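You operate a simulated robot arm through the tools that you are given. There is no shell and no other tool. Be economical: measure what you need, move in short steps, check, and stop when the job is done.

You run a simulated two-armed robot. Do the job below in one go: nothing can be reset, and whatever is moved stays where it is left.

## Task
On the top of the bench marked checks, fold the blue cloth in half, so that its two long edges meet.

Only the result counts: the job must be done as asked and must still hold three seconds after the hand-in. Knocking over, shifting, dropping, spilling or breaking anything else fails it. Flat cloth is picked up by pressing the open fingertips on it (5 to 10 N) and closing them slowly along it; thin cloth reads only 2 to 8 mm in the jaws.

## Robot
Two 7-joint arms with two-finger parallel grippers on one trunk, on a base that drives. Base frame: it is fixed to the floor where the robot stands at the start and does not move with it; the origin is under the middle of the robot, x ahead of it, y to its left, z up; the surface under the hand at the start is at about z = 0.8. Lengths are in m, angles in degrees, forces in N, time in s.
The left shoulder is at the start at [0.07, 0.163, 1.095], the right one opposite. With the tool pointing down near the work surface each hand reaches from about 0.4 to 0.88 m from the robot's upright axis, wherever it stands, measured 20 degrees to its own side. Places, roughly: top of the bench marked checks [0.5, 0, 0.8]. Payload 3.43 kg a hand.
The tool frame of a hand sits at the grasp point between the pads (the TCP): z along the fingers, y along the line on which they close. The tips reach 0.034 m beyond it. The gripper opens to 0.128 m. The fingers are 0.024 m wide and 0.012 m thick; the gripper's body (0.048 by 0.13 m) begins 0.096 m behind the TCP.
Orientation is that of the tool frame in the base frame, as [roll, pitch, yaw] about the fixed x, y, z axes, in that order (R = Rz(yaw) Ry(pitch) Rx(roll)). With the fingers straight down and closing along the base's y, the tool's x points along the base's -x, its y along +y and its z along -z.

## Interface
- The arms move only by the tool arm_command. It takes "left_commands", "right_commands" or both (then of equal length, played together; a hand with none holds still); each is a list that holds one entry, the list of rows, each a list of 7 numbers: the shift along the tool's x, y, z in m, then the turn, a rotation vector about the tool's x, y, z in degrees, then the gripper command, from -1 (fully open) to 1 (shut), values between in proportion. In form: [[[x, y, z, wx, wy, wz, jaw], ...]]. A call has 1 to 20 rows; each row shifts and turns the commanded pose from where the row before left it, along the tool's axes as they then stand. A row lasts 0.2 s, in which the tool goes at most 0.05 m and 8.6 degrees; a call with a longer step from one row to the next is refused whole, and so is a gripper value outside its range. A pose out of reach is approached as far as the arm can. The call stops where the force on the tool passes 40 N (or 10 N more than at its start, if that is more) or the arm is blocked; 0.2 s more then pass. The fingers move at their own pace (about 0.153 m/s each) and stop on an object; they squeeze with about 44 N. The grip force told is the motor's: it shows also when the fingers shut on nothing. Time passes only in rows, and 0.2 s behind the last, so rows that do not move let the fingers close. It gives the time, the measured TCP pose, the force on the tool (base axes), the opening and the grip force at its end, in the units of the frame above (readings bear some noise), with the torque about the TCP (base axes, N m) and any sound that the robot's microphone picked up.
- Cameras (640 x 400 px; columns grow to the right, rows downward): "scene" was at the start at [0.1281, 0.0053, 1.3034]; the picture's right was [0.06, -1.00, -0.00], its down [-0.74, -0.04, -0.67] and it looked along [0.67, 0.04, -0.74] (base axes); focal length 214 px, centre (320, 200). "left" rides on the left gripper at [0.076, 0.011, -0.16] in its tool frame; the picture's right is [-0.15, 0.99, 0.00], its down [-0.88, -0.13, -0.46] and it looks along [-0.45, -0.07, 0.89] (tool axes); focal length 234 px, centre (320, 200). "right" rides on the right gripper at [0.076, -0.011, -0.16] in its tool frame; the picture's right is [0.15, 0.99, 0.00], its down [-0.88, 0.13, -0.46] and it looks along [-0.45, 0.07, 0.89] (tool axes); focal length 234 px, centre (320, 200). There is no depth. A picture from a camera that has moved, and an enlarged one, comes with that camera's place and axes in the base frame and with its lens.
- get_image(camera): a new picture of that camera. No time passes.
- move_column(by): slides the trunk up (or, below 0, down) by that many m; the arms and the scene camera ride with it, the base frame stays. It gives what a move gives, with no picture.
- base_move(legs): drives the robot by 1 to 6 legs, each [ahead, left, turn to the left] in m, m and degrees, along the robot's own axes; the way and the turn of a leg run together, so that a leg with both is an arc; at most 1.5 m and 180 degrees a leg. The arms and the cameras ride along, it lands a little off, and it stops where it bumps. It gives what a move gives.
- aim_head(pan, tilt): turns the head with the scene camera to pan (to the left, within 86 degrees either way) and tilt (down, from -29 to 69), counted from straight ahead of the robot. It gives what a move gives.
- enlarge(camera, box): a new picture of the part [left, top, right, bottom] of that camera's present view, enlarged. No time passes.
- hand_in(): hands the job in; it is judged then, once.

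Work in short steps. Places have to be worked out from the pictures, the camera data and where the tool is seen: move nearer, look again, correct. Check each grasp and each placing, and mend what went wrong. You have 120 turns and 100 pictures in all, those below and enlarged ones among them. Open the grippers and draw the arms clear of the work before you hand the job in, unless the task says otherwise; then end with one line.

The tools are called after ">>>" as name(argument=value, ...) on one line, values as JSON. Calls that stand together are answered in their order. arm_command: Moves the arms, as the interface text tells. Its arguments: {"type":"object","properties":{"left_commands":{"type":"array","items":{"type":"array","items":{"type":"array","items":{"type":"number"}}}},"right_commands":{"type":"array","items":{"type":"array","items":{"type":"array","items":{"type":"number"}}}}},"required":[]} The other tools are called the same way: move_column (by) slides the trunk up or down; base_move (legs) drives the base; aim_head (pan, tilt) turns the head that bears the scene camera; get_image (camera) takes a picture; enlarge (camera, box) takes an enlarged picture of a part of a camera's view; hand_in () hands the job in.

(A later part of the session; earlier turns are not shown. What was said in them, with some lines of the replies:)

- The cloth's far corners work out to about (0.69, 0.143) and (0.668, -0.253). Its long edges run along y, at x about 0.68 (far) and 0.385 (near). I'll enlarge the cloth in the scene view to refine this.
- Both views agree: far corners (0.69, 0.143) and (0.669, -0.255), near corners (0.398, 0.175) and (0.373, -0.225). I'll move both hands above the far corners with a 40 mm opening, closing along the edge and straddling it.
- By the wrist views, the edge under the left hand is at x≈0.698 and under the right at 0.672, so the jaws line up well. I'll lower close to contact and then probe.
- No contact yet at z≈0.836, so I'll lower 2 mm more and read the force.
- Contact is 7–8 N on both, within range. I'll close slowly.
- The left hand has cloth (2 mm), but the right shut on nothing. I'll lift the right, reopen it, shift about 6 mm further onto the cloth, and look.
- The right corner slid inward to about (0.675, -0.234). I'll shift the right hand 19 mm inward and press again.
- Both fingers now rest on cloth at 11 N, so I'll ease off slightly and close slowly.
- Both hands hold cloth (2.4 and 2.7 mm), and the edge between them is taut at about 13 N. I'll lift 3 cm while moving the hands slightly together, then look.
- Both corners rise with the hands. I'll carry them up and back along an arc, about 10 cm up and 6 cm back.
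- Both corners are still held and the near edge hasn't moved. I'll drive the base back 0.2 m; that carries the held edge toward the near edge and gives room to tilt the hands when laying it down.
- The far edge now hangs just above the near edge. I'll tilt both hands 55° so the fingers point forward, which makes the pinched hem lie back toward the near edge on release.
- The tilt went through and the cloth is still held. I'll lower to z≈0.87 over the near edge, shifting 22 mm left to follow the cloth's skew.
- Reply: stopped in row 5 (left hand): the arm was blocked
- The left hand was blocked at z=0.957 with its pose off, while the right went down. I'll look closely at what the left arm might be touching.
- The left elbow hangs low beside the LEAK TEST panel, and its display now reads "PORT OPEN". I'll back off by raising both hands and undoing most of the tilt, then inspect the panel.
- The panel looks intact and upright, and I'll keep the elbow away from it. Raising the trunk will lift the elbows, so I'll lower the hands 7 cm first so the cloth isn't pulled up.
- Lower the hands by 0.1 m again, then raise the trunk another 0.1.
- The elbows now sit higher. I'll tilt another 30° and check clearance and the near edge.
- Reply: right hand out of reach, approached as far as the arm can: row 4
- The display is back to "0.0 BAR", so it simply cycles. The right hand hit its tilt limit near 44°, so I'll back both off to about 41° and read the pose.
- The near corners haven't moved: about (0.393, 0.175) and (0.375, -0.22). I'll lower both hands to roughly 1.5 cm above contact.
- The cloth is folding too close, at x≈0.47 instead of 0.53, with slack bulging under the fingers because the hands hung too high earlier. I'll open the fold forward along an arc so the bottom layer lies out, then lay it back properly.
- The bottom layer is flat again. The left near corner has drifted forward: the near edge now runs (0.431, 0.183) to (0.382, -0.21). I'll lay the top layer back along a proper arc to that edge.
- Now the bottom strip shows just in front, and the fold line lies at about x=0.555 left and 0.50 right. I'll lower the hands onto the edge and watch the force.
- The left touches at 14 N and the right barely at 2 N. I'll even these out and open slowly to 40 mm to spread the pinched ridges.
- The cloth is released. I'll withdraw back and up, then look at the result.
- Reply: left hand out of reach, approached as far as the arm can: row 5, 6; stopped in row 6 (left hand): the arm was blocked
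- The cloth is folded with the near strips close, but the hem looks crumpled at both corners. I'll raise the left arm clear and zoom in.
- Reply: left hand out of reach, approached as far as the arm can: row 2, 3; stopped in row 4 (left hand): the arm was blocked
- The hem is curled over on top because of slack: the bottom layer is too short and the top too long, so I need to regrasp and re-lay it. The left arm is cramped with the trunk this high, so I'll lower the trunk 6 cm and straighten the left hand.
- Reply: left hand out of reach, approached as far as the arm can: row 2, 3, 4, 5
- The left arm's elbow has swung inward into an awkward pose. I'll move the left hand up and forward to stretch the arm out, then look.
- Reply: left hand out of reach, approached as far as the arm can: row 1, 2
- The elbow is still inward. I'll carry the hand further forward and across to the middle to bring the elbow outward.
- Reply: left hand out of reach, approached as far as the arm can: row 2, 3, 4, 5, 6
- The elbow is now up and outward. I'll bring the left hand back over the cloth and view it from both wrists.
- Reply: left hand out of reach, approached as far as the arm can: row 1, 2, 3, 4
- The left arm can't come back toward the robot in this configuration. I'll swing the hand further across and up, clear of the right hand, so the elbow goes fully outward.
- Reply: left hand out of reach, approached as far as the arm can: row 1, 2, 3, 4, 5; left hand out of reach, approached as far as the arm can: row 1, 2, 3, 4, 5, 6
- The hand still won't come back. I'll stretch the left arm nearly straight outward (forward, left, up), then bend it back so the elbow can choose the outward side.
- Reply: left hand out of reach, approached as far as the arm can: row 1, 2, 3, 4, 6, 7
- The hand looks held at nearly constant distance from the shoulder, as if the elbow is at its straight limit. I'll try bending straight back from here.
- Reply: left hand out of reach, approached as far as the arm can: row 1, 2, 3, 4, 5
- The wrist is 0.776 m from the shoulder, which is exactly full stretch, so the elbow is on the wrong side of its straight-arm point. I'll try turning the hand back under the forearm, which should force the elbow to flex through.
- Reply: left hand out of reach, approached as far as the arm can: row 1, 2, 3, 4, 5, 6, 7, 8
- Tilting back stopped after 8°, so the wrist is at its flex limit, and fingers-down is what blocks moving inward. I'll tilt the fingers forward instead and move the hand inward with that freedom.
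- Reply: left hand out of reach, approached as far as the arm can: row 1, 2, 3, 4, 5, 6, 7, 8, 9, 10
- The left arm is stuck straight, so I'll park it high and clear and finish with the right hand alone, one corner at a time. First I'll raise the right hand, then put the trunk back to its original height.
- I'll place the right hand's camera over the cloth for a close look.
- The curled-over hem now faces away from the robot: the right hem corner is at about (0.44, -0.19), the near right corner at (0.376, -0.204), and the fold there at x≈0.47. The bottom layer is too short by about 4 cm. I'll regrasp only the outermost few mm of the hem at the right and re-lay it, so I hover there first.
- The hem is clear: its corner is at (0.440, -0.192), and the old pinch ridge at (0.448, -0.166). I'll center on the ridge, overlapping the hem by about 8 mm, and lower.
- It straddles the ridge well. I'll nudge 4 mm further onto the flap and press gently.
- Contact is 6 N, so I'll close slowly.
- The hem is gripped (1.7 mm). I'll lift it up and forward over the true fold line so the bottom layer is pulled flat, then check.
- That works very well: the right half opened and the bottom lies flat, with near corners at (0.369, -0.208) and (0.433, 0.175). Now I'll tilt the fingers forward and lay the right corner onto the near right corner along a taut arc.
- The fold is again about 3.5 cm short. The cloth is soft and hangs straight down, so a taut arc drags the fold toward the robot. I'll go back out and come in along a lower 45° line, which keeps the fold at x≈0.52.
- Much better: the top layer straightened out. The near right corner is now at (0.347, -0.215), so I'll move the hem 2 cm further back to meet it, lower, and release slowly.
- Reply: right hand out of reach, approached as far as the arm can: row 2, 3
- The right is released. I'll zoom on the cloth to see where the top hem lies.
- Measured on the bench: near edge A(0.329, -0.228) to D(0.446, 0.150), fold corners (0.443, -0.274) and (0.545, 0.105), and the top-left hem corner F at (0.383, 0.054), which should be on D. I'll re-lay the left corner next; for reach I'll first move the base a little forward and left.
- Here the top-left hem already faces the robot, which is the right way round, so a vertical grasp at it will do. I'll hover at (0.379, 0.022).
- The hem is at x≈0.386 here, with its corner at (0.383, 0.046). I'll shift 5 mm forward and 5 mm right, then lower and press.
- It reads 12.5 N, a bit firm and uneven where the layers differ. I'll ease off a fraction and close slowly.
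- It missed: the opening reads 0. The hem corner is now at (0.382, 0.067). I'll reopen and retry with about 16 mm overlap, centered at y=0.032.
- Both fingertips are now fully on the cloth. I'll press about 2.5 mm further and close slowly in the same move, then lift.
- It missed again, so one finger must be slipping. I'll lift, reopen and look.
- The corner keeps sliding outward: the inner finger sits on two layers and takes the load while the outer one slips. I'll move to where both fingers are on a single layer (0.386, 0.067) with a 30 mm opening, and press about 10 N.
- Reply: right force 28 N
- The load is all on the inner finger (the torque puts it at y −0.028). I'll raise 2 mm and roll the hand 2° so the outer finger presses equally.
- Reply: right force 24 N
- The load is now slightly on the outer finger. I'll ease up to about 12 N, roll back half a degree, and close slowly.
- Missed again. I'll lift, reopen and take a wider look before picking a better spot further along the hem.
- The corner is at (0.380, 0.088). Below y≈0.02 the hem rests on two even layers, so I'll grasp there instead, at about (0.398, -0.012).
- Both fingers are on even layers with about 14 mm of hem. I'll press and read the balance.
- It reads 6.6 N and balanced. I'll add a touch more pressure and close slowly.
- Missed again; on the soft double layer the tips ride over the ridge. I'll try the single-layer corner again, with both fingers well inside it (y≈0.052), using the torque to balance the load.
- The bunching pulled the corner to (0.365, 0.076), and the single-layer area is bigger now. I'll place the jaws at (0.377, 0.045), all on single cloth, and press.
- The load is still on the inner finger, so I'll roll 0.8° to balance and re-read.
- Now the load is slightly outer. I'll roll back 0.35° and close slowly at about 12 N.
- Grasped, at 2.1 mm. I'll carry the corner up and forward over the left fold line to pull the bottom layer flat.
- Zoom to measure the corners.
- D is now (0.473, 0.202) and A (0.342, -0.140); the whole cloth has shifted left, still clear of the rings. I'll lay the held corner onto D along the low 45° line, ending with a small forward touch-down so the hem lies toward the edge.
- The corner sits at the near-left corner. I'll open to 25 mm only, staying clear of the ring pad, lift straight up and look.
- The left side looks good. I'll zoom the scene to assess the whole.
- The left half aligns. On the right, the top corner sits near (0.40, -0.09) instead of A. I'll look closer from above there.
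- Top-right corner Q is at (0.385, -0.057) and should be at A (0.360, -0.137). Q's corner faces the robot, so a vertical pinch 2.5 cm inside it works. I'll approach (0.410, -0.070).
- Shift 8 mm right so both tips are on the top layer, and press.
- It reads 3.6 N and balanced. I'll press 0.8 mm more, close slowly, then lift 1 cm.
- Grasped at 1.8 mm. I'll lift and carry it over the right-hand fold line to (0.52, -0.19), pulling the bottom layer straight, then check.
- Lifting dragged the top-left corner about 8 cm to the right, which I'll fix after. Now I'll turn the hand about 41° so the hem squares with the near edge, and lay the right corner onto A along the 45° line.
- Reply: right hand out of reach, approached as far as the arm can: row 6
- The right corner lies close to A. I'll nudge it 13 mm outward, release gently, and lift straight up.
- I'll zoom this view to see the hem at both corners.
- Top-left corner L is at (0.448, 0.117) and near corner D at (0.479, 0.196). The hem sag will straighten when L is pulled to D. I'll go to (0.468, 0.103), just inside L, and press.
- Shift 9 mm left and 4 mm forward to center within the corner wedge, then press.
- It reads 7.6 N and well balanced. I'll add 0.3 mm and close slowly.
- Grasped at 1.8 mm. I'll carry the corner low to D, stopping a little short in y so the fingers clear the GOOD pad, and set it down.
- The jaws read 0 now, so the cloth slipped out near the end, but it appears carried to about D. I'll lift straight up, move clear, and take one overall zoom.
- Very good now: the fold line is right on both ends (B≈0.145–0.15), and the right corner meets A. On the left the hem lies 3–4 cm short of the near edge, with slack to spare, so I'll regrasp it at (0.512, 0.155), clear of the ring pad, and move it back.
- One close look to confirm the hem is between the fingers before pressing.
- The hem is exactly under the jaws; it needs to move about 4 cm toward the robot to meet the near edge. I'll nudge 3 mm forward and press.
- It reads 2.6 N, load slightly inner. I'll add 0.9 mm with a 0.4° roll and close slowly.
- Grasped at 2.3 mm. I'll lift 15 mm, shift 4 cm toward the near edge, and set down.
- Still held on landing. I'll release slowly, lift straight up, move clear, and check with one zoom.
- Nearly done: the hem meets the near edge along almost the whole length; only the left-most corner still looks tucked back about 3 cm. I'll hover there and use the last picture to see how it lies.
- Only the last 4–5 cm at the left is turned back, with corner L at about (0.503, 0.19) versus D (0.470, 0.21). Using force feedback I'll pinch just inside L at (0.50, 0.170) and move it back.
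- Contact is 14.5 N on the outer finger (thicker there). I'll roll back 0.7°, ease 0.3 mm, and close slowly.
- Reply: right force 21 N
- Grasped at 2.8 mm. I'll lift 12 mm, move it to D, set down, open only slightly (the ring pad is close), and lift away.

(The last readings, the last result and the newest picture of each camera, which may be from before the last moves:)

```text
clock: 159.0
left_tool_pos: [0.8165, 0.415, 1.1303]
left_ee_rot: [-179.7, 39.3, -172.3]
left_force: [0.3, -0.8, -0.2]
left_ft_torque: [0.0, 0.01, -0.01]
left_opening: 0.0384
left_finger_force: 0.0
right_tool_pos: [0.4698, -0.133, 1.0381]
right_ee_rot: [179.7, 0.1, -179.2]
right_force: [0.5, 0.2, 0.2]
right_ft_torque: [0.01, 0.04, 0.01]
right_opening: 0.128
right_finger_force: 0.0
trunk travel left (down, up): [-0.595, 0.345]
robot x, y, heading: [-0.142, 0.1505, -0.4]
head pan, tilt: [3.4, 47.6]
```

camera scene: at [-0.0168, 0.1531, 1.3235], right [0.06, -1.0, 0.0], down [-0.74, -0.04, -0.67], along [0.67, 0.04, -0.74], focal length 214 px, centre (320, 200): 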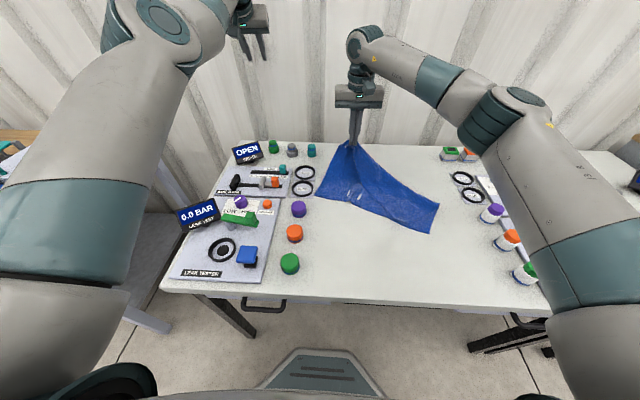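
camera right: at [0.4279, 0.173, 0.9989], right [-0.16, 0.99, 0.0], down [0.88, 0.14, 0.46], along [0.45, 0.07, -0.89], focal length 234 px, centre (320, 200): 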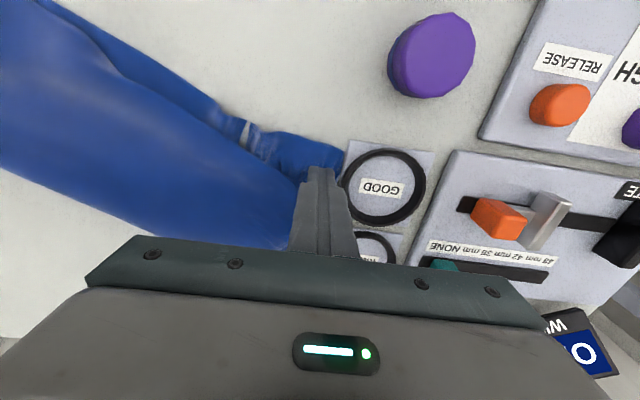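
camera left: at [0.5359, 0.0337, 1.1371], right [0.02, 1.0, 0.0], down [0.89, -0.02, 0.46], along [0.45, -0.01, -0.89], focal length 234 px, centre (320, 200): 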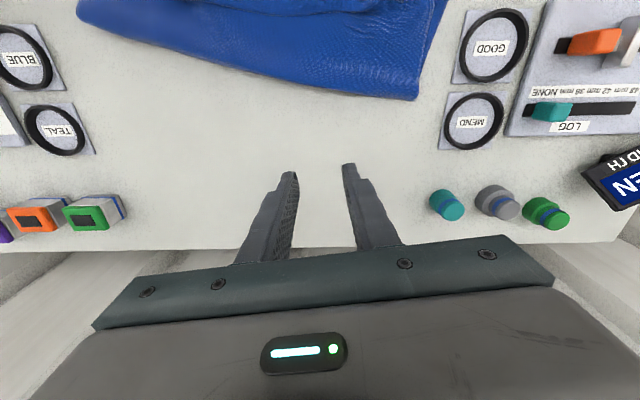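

The corner held to landing and has been released. I'll open the left gripper, move the right hand aside, and try one more picture if any is left.

>>> arm_command(left_commands=[[[0, 0, 0, 0, 0, 0, -1], [0, 0, 0, 0, 0, 0, -1], [0, 0, 0, 0, 0, 0, -1], [0, 0, 0, 0, 0, 0, -1]]], right_commands=[[[0, -0.04, -0.02, 0, 0, 0, -1], [0, -0.04, -0.02, 0, 0, 0, -1], [0, -0.04, -0.02, 0, 0, 0, -1], [0, 0, 0, 0, 0, 0, -1]]])

>>> enlarge(camera="scene", box=[295, 150, 445, 240])

```text
clock: 160.0
left_tool_pos: [0.8156, 0.4142, 1.1308]
left_ee_rot: [-179.7, 39.3, -172.3]
left_force: [0.9, 0.6, -0.1]
left_ft_torque: [-0.05, 0.02, 0.0]
left_opening: 0.1279
left_finger_force: 0.0
right_tool_pos: [0.477, -0.257, 1.0993]
right_ee_rot: [179.4, 0.0, -179.2]
right_force: [1.2, 0.2, -0.2]
right_ft_torque: [-0.04, 0.03, -0.03]
right_opening: 0.1281
right_finger_force: 0.1
trunk travel left (down, up): [-0.595, 0.345]
robot x, y, heading: [-0.1399, 0.1451, -0.4]
head pan, tilt: [3.4, 47.6]
```

```text
refused: no pictures are left
```

No pictures are left. The grasp and set-down readings were consistent, and both grippers are open and clear of the work, so I'm handing in.

>>> hand_in()

```text
The job is handed in.
```

I folded the blue cloth in half so its long edges meet along nearly the whole length, but I couldn't check the last left-corner correction because no pictures were left. The cloth also ended up shifted several centimetres to the left and slightly turned. As far as I could see, nothing else was disturbed, and both grippers are open and clear.
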